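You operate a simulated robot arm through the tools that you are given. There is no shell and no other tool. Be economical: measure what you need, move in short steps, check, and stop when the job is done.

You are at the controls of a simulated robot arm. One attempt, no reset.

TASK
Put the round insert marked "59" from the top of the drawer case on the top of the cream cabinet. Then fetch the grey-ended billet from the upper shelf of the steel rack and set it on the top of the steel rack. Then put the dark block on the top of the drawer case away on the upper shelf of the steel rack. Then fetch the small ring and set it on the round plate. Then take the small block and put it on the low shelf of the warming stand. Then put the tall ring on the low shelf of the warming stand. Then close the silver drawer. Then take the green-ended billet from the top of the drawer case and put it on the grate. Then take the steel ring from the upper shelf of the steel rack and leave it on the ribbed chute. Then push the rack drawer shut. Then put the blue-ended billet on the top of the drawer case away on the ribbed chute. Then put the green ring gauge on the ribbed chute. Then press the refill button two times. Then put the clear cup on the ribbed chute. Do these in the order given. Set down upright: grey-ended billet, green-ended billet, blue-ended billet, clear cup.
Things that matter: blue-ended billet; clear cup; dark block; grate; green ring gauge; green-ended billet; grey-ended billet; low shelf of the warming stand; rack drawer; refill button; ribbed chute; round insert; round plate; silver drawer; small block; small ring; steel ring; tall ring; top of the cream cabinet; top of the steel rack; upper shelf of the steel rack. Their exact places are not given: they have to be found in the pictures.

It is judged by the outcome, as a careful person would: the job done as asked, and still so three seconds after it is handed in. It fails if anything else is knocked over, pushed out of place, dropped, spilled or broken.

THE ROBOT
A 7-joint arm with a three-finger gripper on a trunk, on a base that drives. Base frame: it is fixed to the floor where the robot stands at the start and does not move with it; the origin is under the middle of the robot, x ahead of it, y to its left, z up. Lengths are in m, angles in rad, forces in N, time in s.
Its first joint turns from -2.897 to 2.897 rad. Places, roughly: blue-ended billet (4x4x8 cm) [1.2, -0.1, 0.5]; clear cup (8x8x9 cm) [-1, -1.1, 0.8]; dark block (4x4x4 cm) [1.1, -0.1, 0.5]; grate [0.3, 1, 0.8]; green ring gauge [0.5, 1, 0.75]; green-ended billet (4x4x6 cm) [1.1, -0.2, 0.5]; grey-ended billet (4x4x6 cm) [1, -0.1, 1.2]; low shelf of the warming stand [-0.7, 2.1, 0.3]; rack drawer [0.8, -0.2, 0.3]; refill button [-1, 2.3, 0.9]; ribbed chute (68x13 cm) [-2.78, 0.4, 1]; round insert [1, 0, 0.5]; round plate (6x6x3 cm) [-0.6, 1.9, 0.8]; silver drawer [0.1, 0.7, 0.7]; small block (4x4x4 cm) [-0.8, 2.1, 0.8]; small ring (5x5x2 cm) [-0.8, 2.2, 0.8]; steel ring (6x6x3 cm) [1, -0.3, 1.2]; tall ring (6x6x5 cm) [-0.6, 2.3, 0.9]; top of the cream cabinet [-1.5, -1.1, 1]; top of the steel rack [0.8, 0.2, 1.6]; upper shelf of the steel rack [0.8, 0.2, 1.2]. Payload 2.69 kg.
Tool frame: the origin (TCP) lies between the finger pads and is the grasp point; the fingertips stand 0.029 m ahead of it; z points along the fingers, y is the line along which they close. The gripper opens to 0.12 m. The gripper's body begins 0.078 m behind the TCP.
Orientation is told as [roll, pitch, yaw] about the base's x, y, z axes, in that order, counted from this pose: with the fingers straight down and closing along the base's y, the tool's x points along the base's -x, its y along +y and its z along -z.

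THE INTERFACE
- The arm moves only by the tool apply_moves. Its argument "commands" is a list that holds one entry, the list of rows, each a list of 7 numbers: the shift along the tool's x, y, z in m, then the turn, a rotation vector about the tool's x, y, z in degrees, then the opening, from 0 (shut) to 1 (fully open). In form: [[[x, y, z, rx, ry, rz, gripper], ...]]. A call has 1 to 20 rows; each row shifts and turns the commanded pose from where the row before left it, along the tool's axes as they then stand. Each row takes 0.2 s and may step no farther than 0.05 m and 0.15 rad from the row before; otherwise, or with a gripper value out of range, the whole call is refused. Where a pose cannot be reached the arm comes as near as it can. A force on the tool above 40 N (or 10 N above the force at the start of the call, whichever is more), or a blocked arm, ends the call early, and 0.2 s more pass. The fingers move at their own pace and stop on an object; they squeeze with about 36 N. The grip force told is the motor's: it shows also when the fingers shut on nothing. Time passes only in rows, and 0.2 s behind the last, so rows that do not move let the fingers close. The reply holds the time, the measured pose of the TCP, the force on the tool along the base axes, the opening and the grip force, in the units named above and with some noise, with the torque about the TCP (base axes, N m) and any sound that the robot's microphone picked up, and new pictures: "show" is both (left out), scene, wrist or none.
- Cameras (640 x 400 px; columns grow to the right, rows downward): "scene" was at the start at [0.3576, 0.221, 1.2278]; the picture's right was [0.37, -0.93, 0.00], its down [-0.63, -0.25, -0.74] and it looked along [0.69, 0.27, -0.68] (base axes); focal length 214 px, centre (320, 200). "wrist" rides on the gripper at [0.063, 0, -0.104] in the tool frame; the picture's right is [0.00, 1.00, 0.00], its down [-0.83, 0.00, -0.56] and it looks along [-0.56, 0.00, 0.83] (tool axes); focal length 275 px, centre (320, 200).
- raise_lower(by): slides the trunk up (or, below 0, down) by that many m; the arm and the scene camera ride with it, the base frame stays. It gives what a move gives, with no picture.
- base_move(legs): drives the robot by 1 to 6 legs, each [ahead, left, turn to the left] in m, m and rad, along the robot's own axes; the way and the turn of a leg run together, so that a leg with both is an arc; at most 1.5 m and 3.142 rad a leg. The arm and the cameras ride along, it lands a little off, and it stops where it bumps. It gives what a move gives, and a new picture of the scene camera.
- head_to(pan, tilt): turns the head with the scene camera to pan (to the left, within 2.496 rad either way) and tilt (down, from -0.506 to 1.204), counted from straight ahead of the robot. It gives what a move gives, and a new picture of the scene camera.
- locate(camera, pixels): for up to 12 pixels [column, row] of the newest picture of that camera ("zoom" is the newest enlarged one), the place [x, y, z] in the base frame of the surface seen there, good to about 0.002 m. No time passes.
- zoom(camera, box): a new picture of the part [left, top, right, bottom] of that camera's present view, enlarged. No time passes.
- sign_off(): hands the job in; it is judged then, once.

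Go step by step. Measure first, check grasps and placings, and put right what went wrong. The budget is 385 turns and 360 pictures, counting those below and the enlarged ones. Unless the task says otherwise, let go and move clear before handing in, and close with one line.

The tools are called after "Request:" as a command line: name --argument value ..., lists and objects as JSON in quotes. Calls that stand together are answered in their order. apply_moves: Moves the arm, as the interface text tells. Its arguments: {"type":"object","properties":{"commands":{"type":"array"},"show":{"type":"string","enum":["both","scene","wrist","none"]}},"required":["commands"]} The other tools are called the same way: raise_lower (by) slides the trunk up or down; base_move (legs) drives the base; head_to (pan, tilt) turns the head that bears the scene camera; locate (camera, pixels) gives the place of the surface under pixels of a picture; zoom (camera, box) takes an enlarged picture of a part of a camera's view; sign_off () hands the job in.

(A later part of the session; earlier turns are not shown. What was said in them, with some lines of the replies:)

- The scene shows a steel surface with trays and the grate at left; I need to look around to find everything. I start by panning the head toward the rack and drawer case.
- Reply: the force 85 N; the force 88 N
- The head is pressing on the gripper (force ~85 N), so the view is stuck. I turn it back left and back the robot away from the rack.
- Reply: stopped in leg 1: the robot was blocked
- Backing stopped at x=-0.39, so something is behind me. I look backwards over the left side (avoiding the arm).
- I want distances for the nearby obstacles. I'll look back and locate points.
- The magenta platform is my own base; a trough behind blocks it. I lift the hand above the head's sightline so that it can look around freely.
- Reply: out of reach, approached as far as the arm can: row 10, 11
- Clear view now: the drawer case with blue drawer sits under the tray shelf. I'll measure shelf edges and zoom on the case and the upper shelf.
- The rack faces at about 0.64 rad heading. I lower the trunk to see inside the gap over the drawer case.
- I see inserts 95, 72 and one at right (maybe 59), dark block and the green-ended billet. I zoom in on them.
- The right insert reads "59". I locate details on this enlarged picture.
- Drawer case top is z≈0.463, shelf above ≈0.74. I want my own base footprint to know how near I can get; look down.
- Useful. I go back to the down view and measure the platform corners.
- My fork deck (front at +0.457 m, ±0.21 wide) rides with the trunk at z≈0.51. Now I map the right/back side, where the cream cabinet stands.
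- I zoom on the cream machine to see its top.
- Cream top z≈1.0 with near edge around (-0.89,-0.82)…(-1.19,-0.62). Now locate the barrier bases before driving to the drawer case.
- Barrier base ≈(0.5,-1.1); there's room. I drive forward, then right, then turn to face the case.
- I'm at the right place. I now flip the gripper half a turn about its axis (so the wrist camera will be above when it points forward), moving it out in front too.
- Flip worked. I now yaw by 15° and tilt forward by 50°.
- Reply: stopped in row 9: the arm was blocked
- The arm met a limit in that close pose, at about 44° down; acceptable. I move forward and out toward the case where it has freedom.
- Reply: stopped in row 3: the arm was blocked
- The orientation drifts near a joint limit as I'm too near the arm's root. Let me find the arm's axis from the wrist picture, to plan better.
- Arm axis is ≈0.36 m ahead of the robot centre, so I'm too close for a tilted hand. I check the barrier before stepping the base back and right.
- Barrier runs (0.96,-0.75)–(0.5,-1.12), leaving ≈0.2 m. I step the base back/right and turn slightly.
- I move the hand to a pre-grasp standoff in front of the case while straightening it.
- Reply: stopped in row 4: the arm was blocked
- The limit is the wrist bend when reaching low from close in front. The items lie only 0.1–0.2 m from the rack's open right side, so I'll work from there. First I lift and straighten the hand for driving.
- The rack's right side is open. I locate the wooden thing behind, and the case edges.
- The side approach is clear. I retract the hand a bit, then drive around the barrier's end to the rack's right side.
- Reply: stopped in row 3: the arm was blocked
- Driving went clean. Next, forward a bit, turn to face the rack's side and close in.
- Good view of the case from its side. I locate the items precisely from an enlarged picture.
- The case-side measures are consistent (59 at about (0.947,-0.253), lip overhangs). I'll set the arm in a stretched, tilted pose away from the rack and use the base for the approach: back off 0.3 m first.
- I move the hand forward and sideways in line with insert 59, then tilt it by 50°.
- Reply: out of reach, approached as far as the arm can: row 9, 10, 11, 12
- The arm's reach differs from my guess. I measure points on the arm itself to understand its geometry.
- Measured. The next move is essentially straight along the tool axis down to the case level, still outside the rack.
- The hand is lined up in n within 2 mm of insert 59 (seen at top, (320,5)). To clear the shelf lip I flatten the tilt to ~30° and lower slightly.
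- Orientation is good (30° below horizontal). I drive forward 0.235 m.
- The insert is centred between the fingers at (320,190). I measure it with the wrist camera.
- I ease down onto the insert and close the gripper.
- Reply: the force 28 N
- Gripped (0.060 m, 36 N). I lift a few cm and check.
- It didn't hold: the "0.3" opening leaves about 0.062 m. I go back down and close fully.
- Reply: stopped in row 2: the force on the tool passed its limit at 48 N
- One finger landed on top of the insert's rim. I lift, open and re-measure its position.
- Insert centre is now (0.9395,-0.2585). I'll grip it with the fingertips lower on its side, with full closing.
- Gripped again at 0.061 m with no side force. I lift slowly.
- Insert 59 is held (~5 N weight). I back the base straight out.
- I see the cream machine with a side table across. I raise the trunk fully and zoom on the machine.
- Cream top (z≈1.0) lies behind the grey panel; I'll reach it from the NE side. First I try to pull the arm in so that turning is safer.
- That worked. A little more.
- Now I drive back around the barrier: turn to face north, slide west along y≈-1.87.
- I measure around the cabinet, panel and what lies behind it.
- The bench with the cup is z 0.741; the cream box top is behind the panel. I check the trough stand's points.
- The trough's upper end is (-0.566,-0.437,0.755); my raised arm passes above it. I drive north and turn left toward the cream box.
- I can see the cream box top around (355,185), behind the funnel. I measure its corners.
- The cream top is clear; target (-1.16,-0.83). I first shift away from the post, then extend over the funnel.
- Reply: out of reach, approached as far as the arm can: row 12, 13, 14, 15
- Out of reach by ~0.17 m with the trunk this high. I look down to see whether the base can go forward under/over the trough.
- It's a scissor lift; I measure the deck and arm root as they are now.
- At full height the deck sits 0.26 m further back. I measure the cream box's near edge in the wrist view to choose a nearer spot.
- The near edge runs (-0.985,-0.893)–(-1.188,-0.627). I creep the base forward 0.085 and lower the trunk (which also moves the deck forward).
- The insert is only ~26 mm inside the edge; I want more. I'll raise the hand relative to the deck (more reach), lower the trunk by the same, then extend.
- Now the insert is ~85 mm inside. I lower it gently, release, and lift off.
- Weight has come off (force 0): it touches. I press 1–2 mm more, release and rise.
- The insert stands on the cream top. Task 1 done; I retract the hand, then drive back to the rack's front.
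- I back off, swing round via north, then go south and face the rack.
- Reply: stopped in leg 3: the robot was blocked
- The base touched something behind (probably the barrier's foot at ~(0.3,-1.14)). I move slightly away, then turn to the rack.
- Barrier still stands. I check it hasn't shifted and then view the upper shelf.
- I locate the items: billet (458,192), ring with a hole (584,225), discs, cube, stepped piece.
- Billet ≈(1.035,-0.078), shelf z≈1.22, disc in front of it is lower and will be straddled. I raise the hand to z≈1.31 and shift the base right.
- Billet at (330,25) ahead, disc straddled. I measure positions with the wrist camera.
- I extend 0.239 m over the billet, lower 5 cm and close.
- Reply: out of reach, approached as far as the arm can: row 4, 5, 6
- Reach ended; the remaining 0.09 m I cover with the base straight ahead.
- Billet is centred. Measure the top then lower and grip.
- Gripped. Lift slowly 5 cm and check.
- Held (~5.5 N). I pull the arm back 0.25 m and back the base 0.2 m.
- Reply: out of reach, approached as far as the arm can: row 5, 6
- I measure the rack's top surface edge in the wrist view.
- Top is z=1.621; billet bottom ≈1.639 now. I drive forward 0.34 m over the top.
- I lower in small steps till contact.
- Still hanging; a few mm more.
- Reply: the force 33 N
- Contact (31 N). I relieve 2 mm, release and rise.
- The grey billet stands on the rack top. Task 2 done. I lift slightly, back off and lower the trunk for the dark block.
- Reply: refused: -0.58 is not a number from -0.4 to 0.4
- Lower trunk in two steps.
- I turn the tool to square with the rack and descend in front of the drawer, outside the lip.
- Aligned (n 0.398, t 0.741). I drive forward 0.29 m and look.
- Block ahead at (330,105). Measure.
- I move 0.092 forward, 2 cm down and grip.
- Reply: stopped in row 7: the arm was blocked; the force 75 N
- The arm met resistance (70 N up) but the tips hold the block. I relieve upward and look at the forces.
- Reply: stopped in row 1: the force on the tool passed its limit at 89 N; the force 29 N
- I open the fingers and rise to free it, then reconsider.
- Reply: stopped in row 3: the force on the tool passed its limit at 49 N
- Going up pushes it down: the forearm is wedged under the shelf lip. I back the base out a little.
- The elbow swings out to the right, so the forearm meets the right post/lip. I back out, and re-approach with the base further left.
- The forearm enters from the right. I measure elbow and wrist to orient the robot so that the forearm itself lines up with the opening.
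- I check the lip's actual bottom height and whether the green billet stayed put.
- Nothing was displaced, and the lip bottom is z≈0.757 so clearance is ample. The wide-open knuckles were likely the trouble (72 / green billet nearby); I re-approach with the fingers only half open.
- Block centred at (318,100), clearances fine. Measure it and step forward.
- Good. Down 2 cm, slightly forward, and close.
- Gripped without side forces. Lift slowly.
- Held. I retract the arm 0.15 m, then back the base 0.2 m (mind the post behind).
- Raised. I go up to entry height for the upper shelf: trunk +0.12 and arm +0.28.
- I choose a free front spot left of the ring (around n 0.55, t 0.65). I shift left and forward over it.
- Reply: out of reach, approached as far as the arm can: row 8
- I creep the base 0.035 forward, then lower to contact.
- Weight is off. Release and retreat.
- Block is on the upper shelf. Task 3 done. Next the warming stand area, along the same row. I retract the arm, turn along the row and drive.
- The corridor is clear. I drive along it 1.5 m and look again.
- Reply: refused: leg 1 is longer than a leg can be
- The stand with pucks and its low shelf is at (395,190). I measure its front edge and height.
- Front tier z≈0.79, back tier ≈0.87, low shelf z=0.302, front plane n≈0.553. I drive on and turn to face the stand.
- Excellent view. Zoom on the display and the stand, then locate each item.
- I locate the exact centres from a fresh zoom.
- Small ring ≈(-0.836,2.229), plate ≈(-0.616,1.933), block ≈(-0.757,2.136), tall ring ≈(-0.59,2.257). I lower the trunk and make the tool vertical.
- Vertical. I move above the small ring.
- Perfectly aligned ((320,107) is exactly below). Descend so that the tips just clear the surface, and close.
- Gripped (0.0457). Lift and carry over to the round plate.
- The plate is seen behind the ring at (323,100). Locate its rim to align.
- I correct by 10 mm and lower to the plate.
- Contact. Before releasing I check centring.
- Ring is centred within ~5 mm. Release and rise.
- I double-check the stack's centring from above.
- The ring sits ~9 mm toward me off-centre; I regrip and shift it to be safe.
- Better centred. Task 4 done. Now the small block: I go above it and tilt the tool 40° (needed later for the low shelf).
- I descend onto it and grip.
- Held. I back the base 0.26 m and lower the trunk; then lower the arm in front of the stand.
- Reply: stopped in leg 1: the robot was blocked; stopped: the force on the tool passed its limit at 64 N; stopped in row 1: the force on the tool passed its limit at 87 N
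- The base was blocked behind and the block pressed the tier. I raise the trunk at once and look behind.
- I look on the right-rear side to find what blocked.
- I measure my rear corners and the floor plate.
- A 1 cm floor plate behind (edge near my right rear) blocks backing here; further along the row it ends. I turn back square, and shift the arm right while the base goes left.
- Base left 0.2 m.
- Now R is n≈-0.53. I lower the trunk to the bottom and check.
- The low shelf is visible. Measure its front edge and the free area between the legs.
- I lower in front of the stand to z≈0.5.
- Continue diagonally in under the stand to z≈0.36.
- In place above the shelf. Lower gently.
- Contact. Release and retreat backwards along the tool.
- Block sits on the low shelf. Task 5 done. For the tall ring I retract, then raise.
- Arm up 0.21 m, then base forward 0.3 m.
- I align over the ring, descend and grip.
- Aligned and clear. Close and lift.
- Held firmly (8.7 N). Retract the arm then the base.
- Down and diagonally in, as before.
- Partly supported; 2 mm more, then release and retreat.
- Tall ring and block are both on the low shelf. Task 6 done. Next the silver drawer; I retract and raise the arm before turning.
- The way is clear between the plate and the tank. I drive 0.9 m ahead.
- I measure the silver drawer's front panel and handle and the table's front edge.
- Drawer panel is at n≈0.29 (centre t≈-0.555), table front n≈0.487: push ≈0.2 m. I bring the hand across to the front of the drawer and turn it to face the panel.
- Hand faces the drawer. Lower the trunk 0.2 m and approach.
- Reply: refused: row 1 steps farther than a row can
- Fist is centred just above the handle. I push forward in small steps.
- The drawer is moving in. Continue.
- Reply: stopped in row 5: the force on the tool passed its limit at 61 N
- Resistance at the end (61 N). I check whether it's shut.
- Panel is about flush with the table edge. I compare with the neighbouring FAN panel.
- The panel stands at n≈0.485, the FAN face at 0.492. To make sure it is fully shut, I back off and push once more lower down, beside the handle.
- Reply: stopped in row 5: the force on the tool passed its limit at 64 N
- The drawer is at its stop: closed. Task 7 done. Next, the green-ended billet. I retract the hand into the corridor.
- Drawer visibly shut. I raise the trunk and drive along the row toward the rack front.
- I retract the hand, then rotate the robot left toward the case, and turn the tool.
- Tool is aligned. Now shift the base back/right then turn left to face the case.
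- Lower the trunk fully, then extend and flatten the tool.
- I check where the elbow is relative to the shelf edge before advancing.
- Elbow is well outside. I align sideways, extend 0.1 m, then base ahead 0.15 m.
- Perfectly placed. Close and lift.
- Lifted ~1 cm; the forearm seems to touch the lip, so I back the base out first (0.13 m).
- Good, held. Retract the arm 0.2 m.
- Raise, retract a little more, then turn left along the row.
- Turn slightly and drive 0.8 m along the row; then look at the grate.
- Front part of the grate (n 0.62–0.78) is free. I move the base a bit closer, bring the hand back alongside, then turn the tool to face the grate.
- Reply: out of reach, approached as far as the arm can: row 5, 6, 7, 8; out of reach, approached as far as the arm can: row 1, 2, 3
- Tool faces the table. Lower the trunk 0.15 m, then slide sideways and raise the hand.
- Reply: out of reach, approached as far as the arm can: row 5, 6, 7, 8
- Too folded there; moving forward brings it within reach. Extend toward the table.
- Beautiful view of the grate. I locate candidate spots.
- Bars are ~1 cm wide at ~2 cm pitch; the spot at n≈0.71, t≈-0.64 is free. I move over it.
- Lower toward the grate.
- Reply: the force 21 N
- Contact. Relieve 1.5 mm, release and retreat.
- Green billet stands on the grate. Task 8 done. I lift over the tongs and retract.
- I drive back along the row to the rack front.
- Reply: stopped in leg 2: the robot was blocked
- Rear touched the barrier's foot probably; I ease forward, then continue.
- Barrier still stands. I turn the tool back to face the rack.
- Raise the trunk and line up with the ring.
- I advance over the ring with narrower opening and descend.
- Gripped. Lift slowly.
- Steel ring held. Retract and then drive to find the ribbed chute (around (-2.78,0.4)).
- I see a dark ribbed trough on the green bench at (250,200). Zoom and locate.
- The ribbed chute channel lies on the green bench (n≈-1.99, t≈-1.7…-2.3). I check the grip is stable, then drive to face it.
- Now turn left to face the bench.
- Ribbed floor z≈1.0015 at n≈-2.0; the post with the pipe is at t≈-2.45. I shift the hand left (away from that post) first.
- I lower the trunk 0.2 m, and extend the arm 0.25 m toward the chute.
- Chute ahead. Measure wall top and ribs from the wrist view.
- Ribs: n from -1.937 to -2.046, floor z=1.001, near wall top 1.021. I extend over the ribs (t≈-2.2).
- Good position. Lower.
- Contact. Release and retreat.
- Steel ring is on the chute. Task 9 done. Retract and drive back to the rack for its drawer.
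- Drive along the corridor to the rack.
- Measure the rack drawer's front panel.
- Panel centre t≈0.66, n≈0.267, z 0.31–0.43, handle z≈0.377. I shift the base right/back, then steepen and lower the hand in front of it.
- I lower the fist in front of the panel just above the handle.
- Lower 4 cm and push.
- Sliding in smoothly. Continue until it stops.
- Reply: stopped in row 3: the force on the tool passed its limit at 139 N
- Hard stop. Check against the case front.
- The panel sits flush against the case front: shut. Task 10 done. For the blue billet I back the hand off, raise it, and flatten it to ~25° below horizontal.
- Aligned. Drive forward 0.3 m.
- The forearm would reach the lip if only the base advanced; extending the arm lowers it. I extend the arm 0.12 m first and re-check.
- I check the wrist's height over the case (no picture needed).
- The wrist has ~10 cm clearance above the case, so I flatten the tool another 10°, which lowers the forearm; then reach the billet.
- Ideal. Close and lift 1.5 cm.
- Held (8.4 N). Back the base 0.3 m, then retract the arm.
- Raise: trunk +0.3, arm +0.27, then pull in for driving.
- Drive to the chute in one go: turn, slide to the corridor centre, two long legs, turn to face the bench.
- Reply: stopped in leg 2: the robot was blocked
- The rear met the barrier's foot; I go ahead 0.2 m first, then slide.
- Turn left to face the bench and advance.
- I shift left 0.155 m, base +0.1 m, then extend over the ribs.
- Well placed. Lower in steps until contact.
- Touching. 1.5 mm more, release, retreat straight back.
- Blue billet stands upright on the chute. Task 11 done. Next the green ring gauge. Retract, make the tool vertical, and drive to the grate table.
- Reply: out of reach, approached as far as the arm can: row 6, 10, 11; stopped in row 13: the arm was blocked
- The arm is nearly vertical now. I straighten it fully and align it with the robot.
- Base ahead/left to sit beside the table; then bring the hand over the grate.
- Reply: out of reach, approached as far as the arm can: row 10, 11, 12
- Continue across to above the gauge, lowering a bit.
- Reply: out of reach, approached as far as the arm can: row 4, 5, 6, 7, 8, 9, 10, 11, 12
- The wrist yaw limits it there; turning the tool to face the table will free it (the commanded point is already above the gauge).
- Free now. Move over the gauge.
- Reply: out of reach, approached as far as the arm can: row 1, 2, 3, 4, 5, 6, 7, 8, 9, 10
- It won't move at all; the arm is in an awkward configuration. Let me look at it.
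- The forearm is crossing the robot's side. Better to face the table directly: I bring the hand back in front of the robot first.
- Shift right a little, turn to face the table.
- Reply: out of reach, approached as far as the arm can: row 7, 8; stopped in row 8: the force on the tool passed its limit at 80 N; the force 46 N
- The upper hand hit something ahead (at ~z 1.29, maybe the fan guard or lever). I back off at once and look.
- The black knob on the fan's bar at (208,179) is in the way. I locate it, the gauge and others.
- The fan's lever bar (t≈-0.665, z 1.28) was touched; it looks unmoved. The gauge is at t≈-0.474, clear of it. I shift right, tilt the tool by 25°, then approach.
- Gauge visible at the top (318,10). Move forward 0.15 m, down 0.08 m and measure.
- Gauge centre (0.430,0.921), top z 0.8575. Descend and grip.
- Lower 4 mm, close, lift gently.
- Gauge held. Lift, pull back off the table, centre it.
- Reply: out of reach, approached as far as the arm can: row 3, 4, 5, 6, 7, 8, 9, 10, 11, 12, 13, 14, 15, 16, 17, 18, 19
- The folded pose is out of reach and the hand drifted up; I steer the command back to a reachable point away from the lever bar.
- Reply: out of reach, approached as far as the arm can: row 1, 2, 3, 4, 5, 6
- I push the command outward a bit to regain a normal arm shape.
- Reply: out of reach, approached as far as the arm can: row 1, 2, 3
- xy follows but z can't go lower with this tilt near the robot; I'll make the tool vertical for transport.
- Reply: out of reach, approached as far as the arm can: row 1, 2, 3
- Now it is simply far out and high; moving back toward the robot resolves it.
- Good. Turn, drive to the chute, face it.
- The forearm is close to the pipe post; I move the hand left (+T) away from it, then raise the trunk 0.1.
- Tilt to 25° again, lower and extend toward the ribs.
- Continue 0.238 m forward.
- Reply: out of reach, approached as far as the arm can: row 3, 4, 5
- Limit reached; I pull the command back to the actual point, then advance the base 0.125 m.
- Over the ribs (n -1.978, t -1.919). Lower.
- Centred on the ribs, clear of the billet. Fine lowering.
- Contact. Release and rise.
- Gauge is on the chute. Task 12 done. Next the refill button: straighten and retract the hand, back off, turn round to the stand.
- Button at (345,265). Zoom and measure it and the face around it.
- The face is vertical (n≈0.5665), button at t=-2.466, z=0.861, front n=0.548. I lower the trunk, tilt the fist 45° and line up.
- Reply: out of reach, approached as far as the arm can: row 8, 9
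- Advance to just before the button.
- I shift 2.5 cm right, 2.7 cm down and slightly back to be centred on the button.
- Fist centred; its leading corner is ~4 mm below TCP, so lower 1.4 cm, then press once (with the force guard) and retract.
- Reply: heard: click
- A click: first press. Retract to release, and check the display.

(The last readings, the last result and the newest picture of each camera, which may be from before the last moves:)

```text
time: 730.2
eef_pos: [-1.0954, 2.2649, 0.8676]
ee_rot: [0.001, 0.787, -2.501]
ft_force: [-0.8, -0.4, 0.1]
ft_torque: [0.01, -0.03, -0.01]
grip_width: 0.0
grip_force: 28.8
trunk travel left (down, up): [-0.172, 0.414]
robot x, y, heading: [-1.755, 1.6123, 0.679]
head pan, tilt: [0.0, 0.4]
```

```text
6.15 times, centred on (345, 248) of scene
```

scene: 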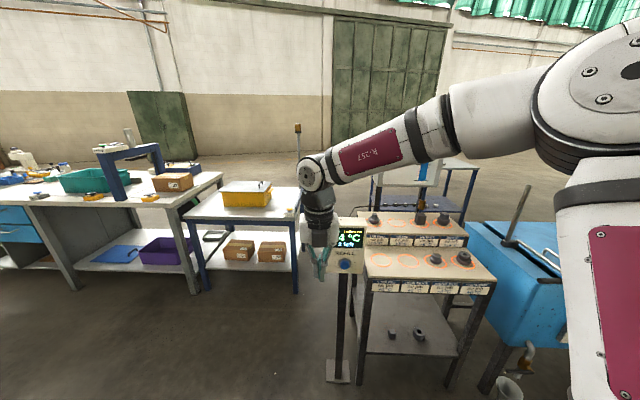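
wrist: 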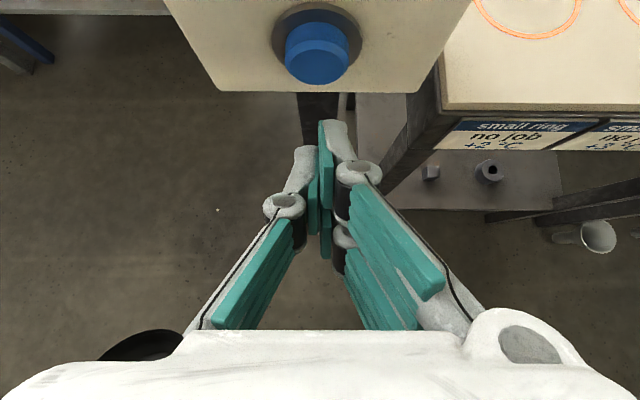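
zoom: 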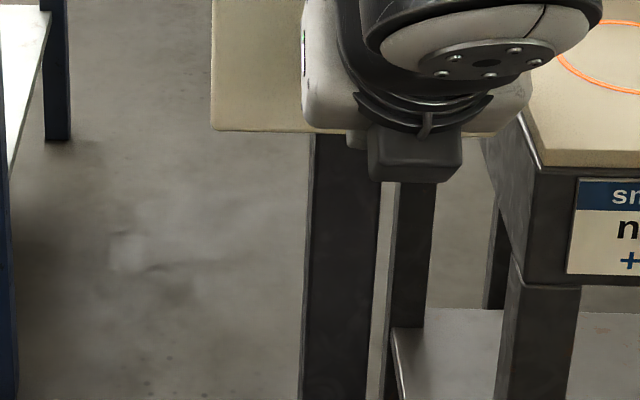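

Display isn't visible from here. Second press now.

Request:
apply_moves --commands '[[[0.0141, 0, 0.0141, 0, 0, 0, 0], [0.0093, 0, 0.0093, 0, 0, 0, 0], [0.0042, 0, 0.0042, 0, 0, 0, 0], [0.0042, 0, 0.0042, 0, 0, 0, 0]]]' --show "none"

```text
time: 731.2
eef_pos: [-1.0602, 2.2917, 0.8663]
ee_rot: [0.002, 0.787, -2.501]
ft_force: [-5.4, -5.0, 1.8]
ft_torque: [0.0, -0.02, -0.12]
grip_width: 0.0
grip_force: 28.5
trunk travel left (down, up): [-0.172, 0.414]
robot x, y, heading: [-1.7524, 1.6145, 0.681]
head pan, tilt: [0.0, 0.4]
heard: click
```

Second click heard. Retract well clear and check the display.

Request:
apply_moves --commands '[[[-0.0177, 0, -0.0177, 0, 0, 0, 0], [-0.0318, 0, -0.0318, 0, 0, 0, 0], [-0.0318, 0, -0.0318, 0, 0, 0, 0], [-0.0318, 0, -0.0318, 0, 0, 0, 0], [0.03, 0, -0.03, 0, 0, 0, 0], [0.03, 0, -0.03, 0, 0, 0, 0]]]' --show "none"

Request:
head_to --pan 0.0 --tilt 0.6

```text
time: 732.6
eef_pos: [-1.1905, 2.1959, 0.9526]
ee_rot: [-0.001, 0.785, -2.5]
ft_force: [0.2, -0.8, 0.7]
ft_torque: [0.03, 0.0, 0.0]
grip_width: 0.0
grip_force: 28.5
trunk travel left (down, up): [-0.172, 0.414]
robot x, y, heading: [-1.7549, 1.6159, 0.68]
head pan, tilt: [0.0, 0.4]
```

```text
time: 733.3
eef_pos: [-1.1904, 2.1965, 0.9522]
ee_rot: [0.002, 0.784, -2.5]
ft_force: [-0.1, 0.8, -0.4]
ft_torque: [0.0, 0.01, 0.0]
grip_width: 0.0
grip_force: 28.7
trunk travel left (down, up): [-0.172, 0.414]
robot x, y, heading: [-1.7561, 1.6151, 0.681]
head pan, tilt: [0.0, 0.6]
```

scene: 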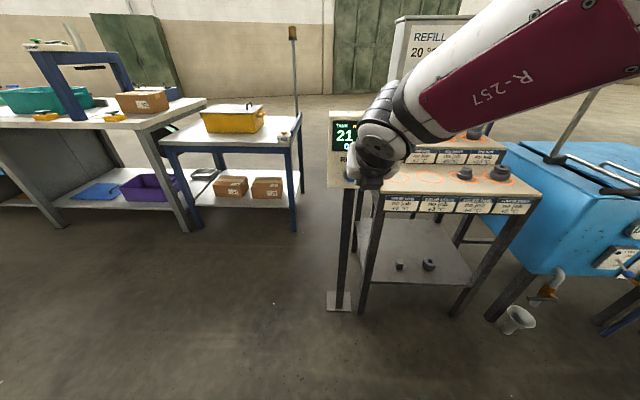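

Display shows 21 °C, 0 left: two presses done (Task 13). Now the clear cup. I raise the trunk and start the drive south.

Request:
raise_lower --by 0.2

Request:
base_move --legs '[[0, 0, -1.611], [0, 0.27, 0], [1.4, 0, 0], [1.3, 0, 0]]'

```text
time: 735.5
eef_pos: [-1.1879, 2.1958, 1.1513]
ee_rot: [0.0, 0.787, -2.501]
ft_force: [0.2, -0.5, 0.2]
ft_torque: [0.03, -0.03, 0.01]
grip_width: 0.0
grip_force: 29.3
trunk travel left (down, up): [-0.372, 0.214]
robot x, y, heading: [-1.7548, 1.6141, 0.68]
head pan, tilt: [0.0, 0.6]
```

```text
time: 754.1
eef_pos: [0.7886, -0.8854, 1.1513]
ee_rot: [0.0, 0.786, 2.223]
ft_force: [0.2, -0.1, -0.5]
ft_torque: [0.0, -0.01, 0.03]
grip_width: 0.0
grip_force: 28.4
trunk travel left (down, up): [-0.372, 0.214]
robot x, y, heading: [0.2037, -0.3238, -0.878]
head pan, tilt: [0.0, 0.6]
```

scene: 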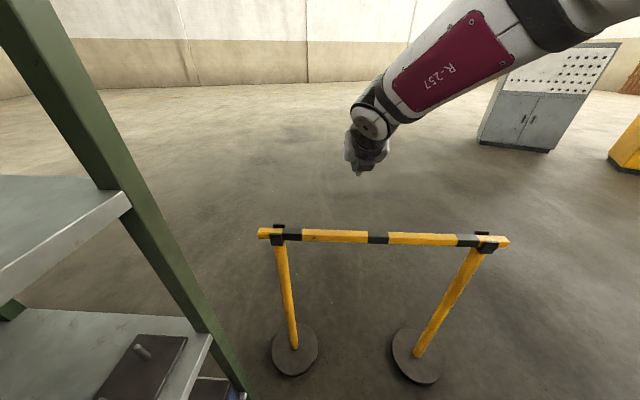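

Now south past the barrier, then turn round (left) to face the bench.

Request:
base_move --legs '[[0, 0, -0.693], [0.1, -0.4, 0], [1.35, 0, 0], [0, 0, 2.0], [0, 0, 2.055]]'

Request:
head_to --pan 0.0 --tilt 0.5

```text
time: 774.4
eef_pos: [-0.9085, -1.2773, 1.1528]
ee_rot: [0.001, 0.785, -0.76]
ft_force: [-0.2, 0.7, 0.8]
ft_torque: [0.03, 0.01, 0.01]
grip_width: 0.0
grip_force: 28.5
trunk travel left (down, up): [-0.372, 0.214]
robot x, y, heading: [-0.2434, -1.7383, 2.42]
head pan, tilt: [0.0, 0.6]
```

scene: 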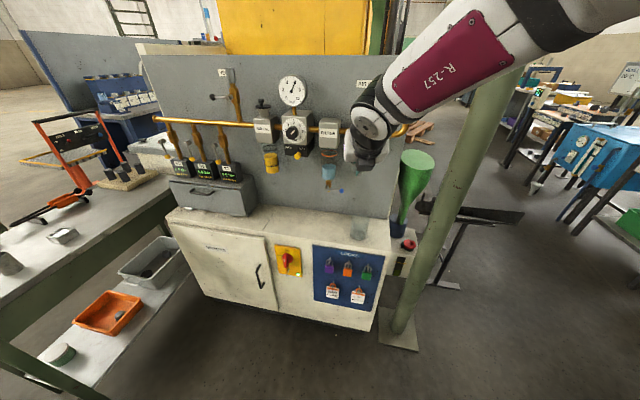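

```text
time: 775.1
eef_pos: [-0.9099, -1.2774, 1.1512]
ee_rot: [0.0, 0.785, -0.758]
ft_force: [0.1, 0.4, 0.1]
ft_torque: [-0.03, 0.01, 0.04]
grip_width: 0.0001
grip_force: 28.2
trunk travel left (down, up): [-0.372, 0.214]
robot x, y, heading: [-0.2415, -1.7392, 2.423]
head pan, tilt: [0.0, 0.499]
```

scene: 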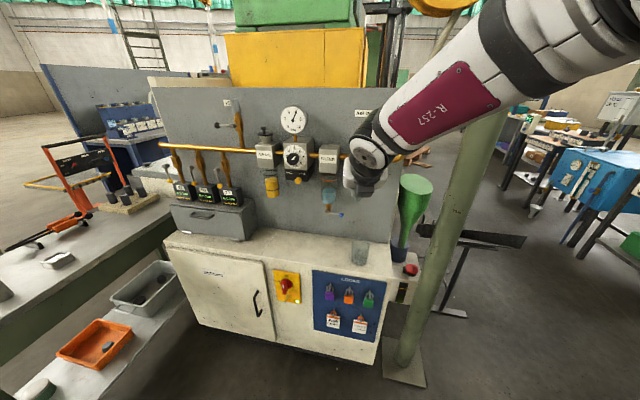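

Cup at (360,252). Zoom and measure the cup, panel and nearby fittings.

Request:
zoom --camera "scene" --box '[300, 190, 420, 290]'

Request:
locate --camera "zoom" --pixels '[[320, 210], [320, 240], [320, 305], [270, 250], [375, 250], [320, 330], [400, 200], [225, 150], [160, 60], [150, 110], [440, 350], [200, 340]]'

```text
4.00 times, centred on (360, 240) of scene
```

zoom: 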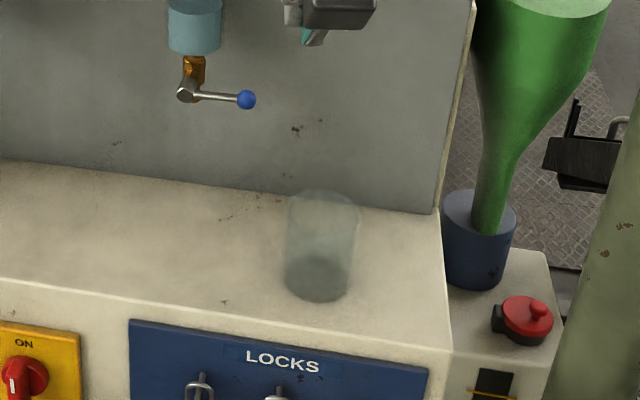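

```text
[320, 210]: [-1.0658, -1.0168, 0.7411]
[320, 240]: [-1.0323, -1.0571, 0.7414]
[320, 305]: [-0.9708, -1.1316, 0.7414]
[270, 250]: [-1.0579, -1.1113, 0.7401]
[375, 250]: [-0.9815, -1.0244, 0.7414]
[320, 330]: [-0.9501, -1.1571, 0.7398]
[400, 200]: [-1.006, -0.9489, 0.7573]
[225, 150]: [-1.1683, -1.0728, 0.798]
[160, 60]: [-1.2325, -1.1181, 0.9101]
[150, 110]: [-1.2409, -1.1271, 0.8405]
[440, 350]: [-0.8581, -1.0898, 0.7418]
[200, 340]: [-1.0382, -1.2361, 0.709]
```

Cup centre ≈(-0.996,-1.101), base z 0.741, panel 0.127 m behind it; bench faces +T. I set tool heading to -T at 30° below horizontal, open, and lower the trunk.

Request:
apply_moves --commands '[[[0, 0, 0, -6.0, 0, 6.0, 0.5], [0, 0, 0, 0, 7.5, 0, 1], [0, 0, 0, 0, 7.5, 0, 1], [0, 0, 0, 0, 0, 0, 1]]]' --show "none"

Request:
raise_lower --by -0.345

```text
time: 776.1
eef_pos: [-0.9098, -1.2773, 1.152]
ee_rot: [0.0, 1.048, -0.906]
ft_force: [-0.2, -0.1, 0.1]
ft_torque: [0.02, 0.02, -0.01]
grip_width: 0.1202
grip_force: 0.1
trunk travel left (down, up): [-0.372, 0.214]
robot x, y, heading: [-0.2415, -1.7399, 2.424]
head pan, tilt: [0.0, 0.499]
```

```text
time: 779.5
eef_pos: [-0.909, -1.2778, 0.8073]
ee_rot: [-0.001, 1.047, -0.91]
ft_force: [-0.7, -0.3, 0.2]
ft_torque: [0.01, 0.04, 0.01]
grip_width: 0.1203
grip_force: 0.1
trunk travel left (down, up): [-0.027, 0.559]
robot x, y, heading: [-0.2361, -1.7422, 2.421]
head pan, tilt: [0.0, 0.499]
```

Request:
apply_moves --commands '[[[0.02, 0.0133, 0.0346, 0, 0, 0, 1], [0.02, 0.0133, 0.0346, 0, 0, 0, 1], [0.015, 0.0133, 0.026, 0, 0, 0, 1], [0, 0, 0, 0, 0, 0, 1]]]' --show "wrist"

```text
time: 780.5
eef_pos: [-0.9464, -1.1678, 0.8074]
ee_rot: [-0.002, 1.049, -0.909]
ft_force: [-0.1, 0.4, -0.6]
ft_torque: [0.01, 0.02, -0.01]
grip_width: 0.1201
grip_force: 0.1
trunk travel left (down, up): [-0.027, 0.559]
robot x, y, heading: [-0.2417, -1.7385, 2.42]
head pan, tilt: [0.0, 0.499]
```

wrist: 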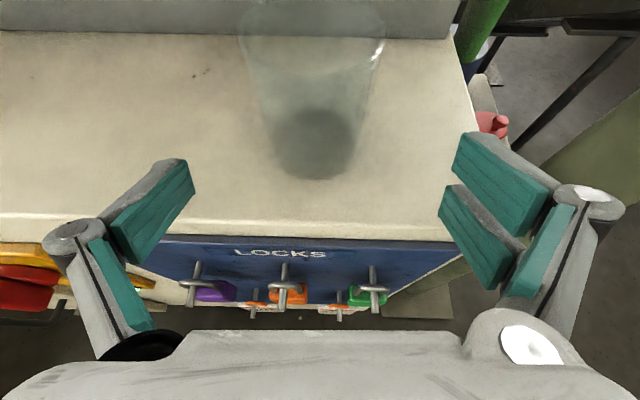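

Request:
locate --camera "wrist" --pixels '[[315, 145], [277, 145], [354, 145], [315, 110], [315, 178]]'

```text
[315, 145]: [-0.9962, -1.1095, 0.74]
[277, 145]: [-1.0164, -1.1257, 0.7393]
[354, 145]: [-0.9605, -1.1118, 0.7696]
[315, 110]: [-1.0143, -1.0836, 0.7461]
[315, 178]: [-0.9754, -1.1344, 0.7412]
```

Aligned. Advance 7.6 cm, lower slightly and close on the cup.

Request:
apply_moves --commands '[[[0.0118, -0.0013, 0.0374, 0, 0, 0, 1], [0.0118, -0.0013, 0.0374, 0, 0, 0, 1], [0, 0, 0, 0, 0, 0, 1], [0, 0, 0, 0, 0, 0, 0.6], [0, 0, 0, 0, 0, 0, 0.4], [0, 0, 0, 0, 0, 0, 0.3]]]' --show "wrist"

```text
time: 781.9
eef_pos: [-0.9955, -1.1078, 0.7919]
ee_rot: [0.0, 1.049, -0.909]
ft_force: [-0.3, 1.5, 0.3]
ft_torque: [0.02, -0.02, 0.0]
grip_width: 0.0632
grip_force: 36.1
trunk travel left (down, up): [-0.027, 0.559]
robot x, y, heading: [-0.2399, -1.7398, 2.417]
head pan, tilt: [0.0, 0.499]
```

wrist: 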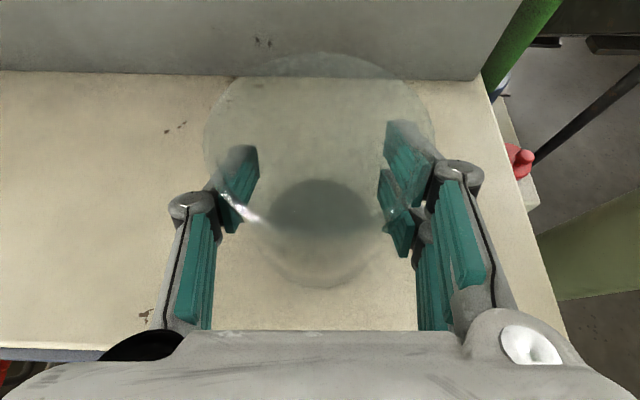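

Gripped. Lift slowly.

Request:
apply_moves --commands '[[[0.0043, 0, -0.0025, 0, 0, 0, 0.2], [0.0087, 0, -0.005, 0, 0, 0, 0.2], [0.0087, 0, -0.005, 0, 0, 0, 0.2], [0.0173, 0, -0.01, 0, 0, 0, 0.2], [0, 0, 0, 0, 0, 0, 0.2]]]' --show "none"

```text
time: 783.0
eef_pos: [-0.9945, -1.109, 0.8348]
ee_rot: [0.001, 1.048, -0.909]
ft_force: [-0.7, 0.4, -0.2]
ft_torque: [0.01, 0.0, -0.02]
grip_width: 0.0634
grip_force: 35.9
trunk travel left (down, up): [-0.027, 0.559]
robot x, y, heading: [-0.2413, -1.7397, 2.421]
head pan, tilt: [0.0, 0.499]
```

Weight is tiny; retract and verify visually.

Request:
apply_moves --commands '[[[-0.0225, 0, -0.039, 0, 0, 0, 0.2], [-0.0225, 0, -0.039, 0, 0, 0, 0.2], [-0.0225, 0, -0.039, 0, 0, 0, 0.2], [-0.0225, 0, -0.039, 0, 0, 0, 0.2], [-0.0225, 0, -0.039, 0, 0, 0, 0.2]]]' --show "wrist"

```text
time: 784.2
eef_pos: [-0.8568, -1.2864, 0.8364]
ee_rot: [0.0, 1.047, -0.909]
ft_force: [0.3, 0.2, 0.0]
ft_torque: [-0.01, 0.01, 0.01]
grip_width: 0.0633
grip_force: 36.2
trunk travel left (down, up): [-0.027, 0.559]
robot x, y, heading: [-0.2388, -1.7354, 2.419]
head pan, tilt: [0.0, 0.499]
```

wrist: 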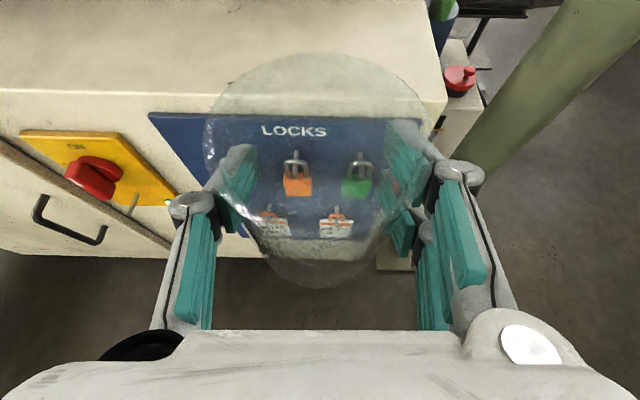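

Cup held well. Raise the trunk and drive to the chute.

Request:
raise_lower --by 0.28

Request:
base_move --legs '[[0, 0, -0.849], [0.9, 0, 0], [0.48, -0.29, 0], [0, 0, 0.642], [1.3, 0, 0], [1.17, 0, 0]]'

```text
time: 787.1
eef_pos: [-0.857, -1.2839, 1.114]
ee_rot: [-0.004, 1.048, -0.91]
ft_force: [-1.2, -0.2, -0.9]
ft_torque: [-0.02, 0.02, 0.02]
grip_width: 0.0631
grip_force: 36.0
trunk travel left (down, up): [-0.307, 0.279]
robot x, y, heading: [-0.2409, -1.7392, 2.422]
head pan, tilt: [0.0, 0.499]
```

```text
time: 810.1
eef_pos: [-1.9593, 2.1329, 1.1147]
ee_rot: [-0.002, 1.048, -1.103]
ft_force: [-0.9, 0.4, -0.3]
ft_torque: [-0.02, 0.01, 0.0]
grip_width: 0.0631
grip_force: 36.0
trunk travel left (down, up): [-0.307, 0.279]
robot x, y, heading: [-1.4396, 1.5683, 2.227]
head pan, tilt: [0.0, 0.499]
```

scene: 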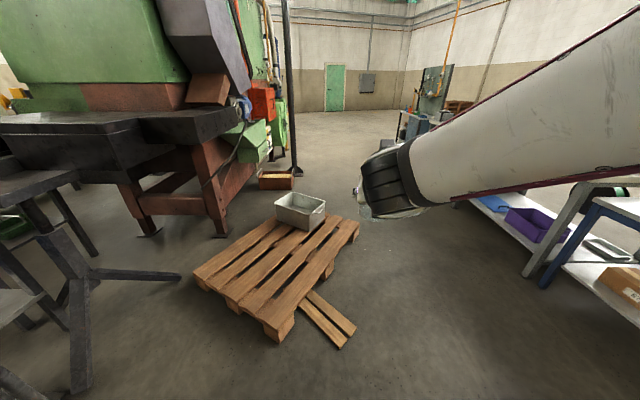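

Turn to face the chute and advance 0.55 m.

Request:
base_move --legs '[[-0.03, 0, 0], [0, 0, 1.557], [0.55, 0, 0]]'

```text
time: 817.6
eef_pos: [-2.435, 0.709, 1.1156]
ee_rot: [-0.002, 1.05, 0.455]
ft_force: [-0.2, 0.2, -0.7]
ft_torque: [-0.02, -0.01, 0.0]
grip_width: 0.0633
grip_force: 36.0
trunk travel left (down, up): [-0.307, 0.279]
robot x, y, heading: [-1.8658, 1.2174, -2.496]
head pan, tilt: [0.0, 0.499]
```

scene: 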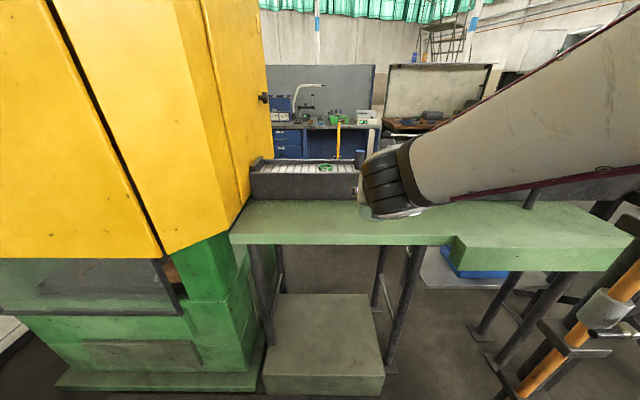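

I check the yellow machine's edge near the chute's left end (no picture).

Request:
locate --camera "scene" --pixels '[[246, 180], [240, 150], [262, 100], [264, 162], [300, 168], [326, 168], [275, 168], [252, 190]]'

Request:
apply_moves --commands '[[[0, 0, 0, 4.64, 0, -2.68, 0.2], [0, 0, 0, 4.64, 0, -2.68, 0.2], [0, -0.04, 0, 0, 0, 0, 0.2], [0, -0.04, 0, 0, 0, 0, 0.2], [0, -0.04, 0, 0, 0, 0, 0.2], [0, -0.04, 0, 0, 0, 0, 0.2], [0, -0.04, 0, 0, 0, 0, 0.2], [0, 0, 0, 0, 0, 0, 0.2]]]' --show "none"

```text
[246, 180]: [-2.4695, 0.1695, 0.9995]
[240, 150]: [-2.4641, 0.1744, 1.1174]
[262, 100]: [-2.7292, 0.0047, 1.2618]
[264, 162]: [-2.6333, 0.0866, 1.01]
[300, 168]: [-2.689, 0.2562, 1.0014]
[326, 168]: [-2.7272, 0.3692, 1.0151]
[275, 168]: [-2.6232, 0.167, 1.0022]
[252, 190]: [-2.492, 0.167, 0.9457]
```

```text
time: 819.4
eef_pos: [-2.3165, 0.5472, 1.1149]
ee_rot: [0.0, 1.047, 0.642]
ft_force: [-0.2, -0.1, -1.0]
ft_torque: [0.02, -0.02, -0.02]
grip_width: 0.0632
grip_force: 36.0
trunk travel left (down, up): [-0.307, 0.279]
robot x, y, heading: [-1.8648, 1.219, -2.5]
head pan, tilt: [0.0, 0.499]
```

Hand is square to the chute. Base +0.13 m, then extend the arm 0.33 m over the ribs.

Request:
base_move --legs '[[0.13, 0, 0]]'

Request:
apply_moves --commands '[[[0, -0.034, 0, 0, 0, 0, 0.2], [0.0208, 0, 0.036, 0, 0, 0, 0.2], [0.0208, 0, 0.036, 0, 0, 0, 0.2], [0.0208, 0, 0.036, 0, 0, 0, 0.2], [0.0208, 0, 0.036, 0, 0, 0, 0.2], [0.0208, 0, 0.036, 0, 0, 0, 0.2], [0.0208, 0, 0.036, 0, 0, 0, 0.2], [0, 0, 0, 0, 0, 0, 0.2]]]' --show "wrist"

```text
time: 820.6
eef_pos: [-2.4218, 0.4703, 1.115]
ee_rot: [0.0, 1.046, 0.64]
ft_force: [-0.2, -0.7, -0.5]
ft_torque: [-0.02, 0.02, -0.01]
grip_width: 0.0632
grip_force: 36.1
trunk travel left (down, up): [-0.307, 0.279]
robot x, y, heading: [-1.9691, 1.1439, -2.499]
head pan, tilt: [0.0, 0.499]
```

scene: 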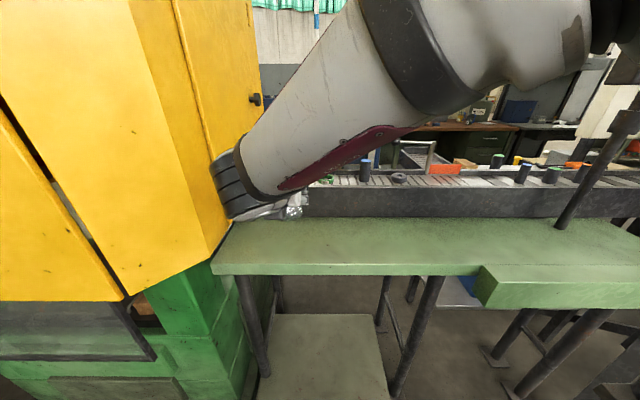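

```text
time: 822.4
eef_pos: [-2.6008, 0.2943, 1.1166]
ee_rot: [0.0, 1.047, 0.639]
ft_force: [-0.9, 0.3, -0.2]
ft_torque: [0.01, -0.01, -0.01]
grip_width: 0.0631
grip_force: 36.0
trunk travel left (down, up): [-0.307, 0.279]
robot x, y, heading: [-1.9711, 1.1378, -2.5]
head pan, tilt: [0.0, 0.499]
```

wrist: 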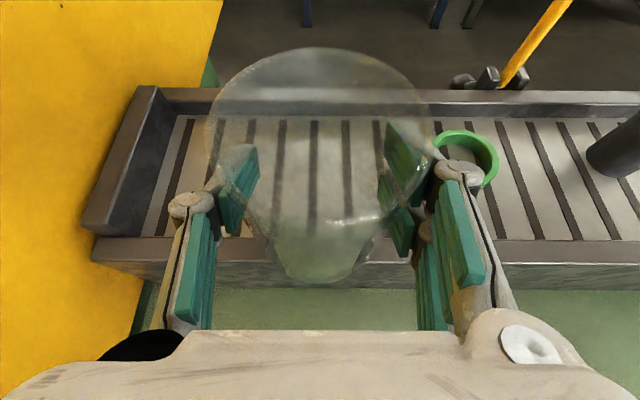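

8 cm more to go, then lower.

Request:
apply_moves --commands '[[[0.0208, 0, 0.036, 0, 0, 0, 0.2], [0.0208, 0, 0.036, 0, 0, 0, 0.2], [-0.0173, 0, 0.01, 0, 0, 0, 0.2], [-0.0173, 0, 0.01, 0, 0, 0, 0.2], [-0.0087, 0, 0.005, 0, 0, 0, 0.2], [0, 0, 0, 0, 0, 0, 0.2]]]' --show "wrist"

```text
time: 823.8
eef_pos: [-2.6682, 0.2444, 1.065]
ee_rot: [-0.002, 1.048, 0.64]
ft_force: [-0.3, -0.1, -0.1]
ft_torque: [0.0, 0.01, 0.01]
grip_width: 0.0633
grip_force: 35.9
trunk travel left (down, up): [-0.307, 0.279]
robot x, y, heading: [-1.9699, 1.1378, -2.502]
head pan, tilt: [0.0, 0.499]
```

wrist: 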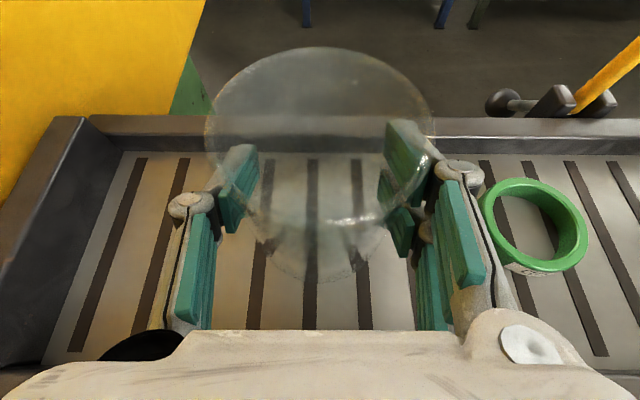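

Position good (n -1.991, t -1.791). Lower gently to contact.

Request:
apply_moves --commands '[[[-0.0087, 0, 0.005, 0, 0, 0, 0.2], [-0.0017, 0, 0.001, 0, 0, 0, 0.2], [0, 0, 0, 0, 0, 0, 0.2]]]' --show "none"

```text
time: 824.6
eef_pos: [-2.6675, 0.2438, 1.0536]
ee_rot: [0.001, 1.047, 0.643]
ft_force: [0.9, -0.2, 0.1]
ft_torque: [-0.02, 0.01, 0.0]
grip_width: 0.0631
grip_force: 36.2
trunk travel left (down, up): [-0.307, 0.279]
robot x, y, heading: [-1.9696, 1.1416, -2.503]
head pan, tilt: [0.0, 0.499]
```

Request:
apply_moves --commands '[[[-0.0013, 0, 0.0008, 0, 0, 0, 0.2], [-0.0013, 0, 0.0008, 0, 0, 0, 0.2], [0, 0, 0, 0, 0, 0, 0.2]]]' --show "none"

```text
time: 825.4
eef_pos: [-2.668, 0.2444, 1.0513]
ee_rot: [-0.001, 1.05, 0.64]
ft_force: [-0.4, -0.8, 4.1]
ft_torque: [0.09, -0.08, -0.01]
grip_width: 0.0631
grip_force: 36.2
trunk travel left (down, up): [-0.307, 0.279]
robot x, y, heading: [-1.9721, 1.145, -2.498]
head pan, tilt: [0.0, 0.499]
```

Contact (4 N). Open gently and look.

Request:
apply_moves --commands '[[[0, 0, 0, 0, 0, 0, 0.6], [0, 0, 0, 0, 0, 0, 0.75], [0, 0, 0, 0, 0, 0, 0.78], [0, 0, 0, 0, 0, 0, 0.78]]]' --show "wrist"

```text
time: 826.4
eef_pos: [-2.6684, 0.2441, 1.0514]
ee_rot: [0.0, 1.047, 0.639]
ft_force: [0.8, 0.2, 0.4]
ft_torque: [0.02, 0.03, 0.0]
grip_width: 0.0936
grip_force: 0.0
trunk travel left (down, up): [-0.307, 0.279]
robot x, y, heading: [-1.9666, 1.1378, -2.497]
head pan, tilt: [0.0, 0.499]
```

wrist: 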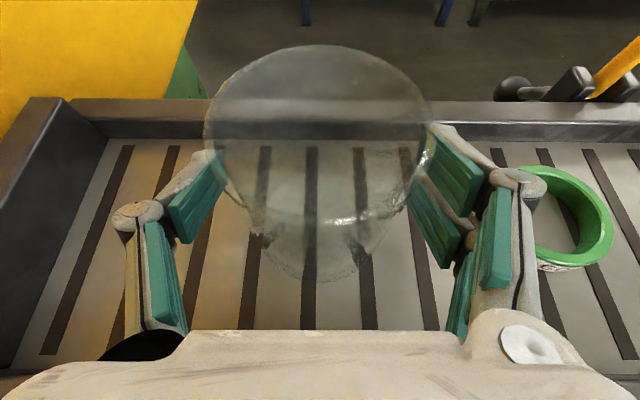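

Cup stands free. Retreat along the tool axis slowly.

Request:
apply_moves --commands '[[[0, 0, -0.012, 0, 0, 0, 0.78], [0, 0, -0.015, 0, 0, 0, 0.78], [0, 0, -0.02, 0, 0, 0, 0.78], [0, 0, -0.03, 0, 0, 0, 0.78], [0, 0, -0.04, 0, 0, 0, 0.78], [0, 0, -0.04, 0, 0, 0, 0.78]]]' --show "wrist"

```text
time: 827.8
eef_pos: [-2.5594, 0.3239, 1.1255]
ee_rot: [-0.001, 1.047, 0.641]
ft_force: [-0.6, -0.2, -0.3]
ft_torque: [-0.05, 0.02, 0.03]
grip_width: 0.0936
grip_force: 0.0
trunk travel left (down, up): [-0.307, 0.279]
robot x, y, heading: [-1.965, 1.1434, -2.499]
head pan, tilt: [0.0, 0.499]
```

wrist: 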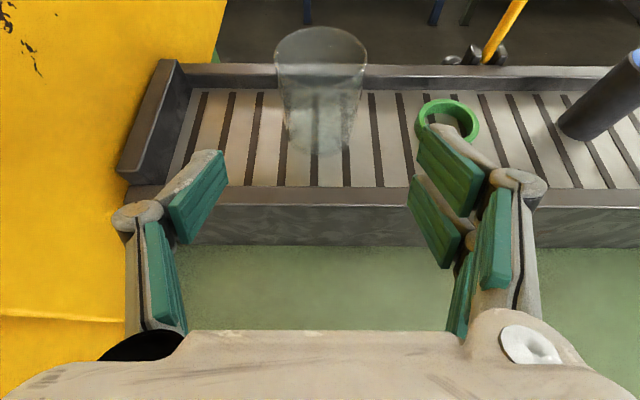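

The cup stands upright on the ribs. I back off clear and take a last look.

Request:
base_move --legs '[[-0.45, 0, 0]]'

Request:
zoom --camera "scene" --box '[230, 100, 470, 250]'

```text
time: 830.5
eef_pos: [-2.2019, 0.5926, 1.1261]
ee_rot: [0.0, 1.049, 0.638]
ft_force: [-0.2, 0.0, 0.1]
ft_torque: [-0.02, -0.04, 0.02]
grip_width: 0.0936
grip_force: 0.1
trunk travel left (down, up): [-0.307, 0.279]
robot x, y, heading: [-1.6087, 1.4111, -2.501]
head pan, tilt: [0.0, 0.499]
```

scene: 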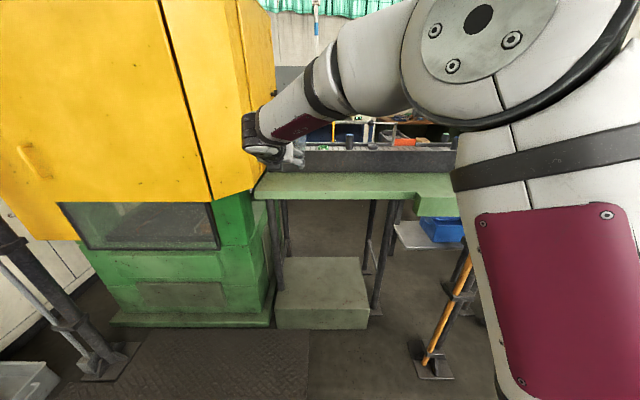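

```text
2.67 times, centred on (350, 175) of scene
```

zoom: 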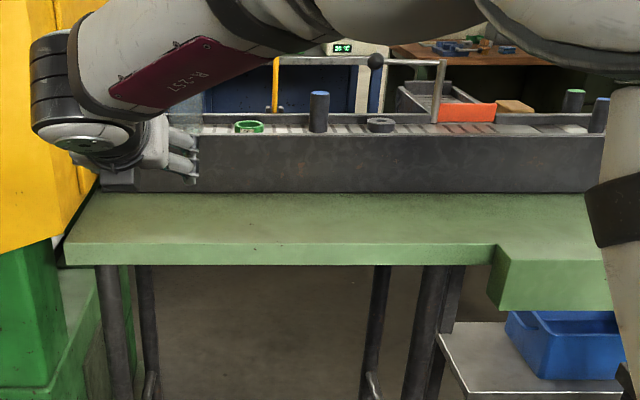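

The gauge, blue billet and steel ring stand on the chute. The cup is behind the arm, but the previous wrist picture showed it upright. The hand is clear, so I hand in.

Request:
sign_off

```text
The job is handed in.
```

All fourteen steps were carried out in the order given, and the job is handed in. While I was fetching the gauge, the hand hit the fan's lever bar; the lever looked unmoved. The base also touched the barrier's foot more than once; the barrier still stands and measured within about 2 cm of its first reading.
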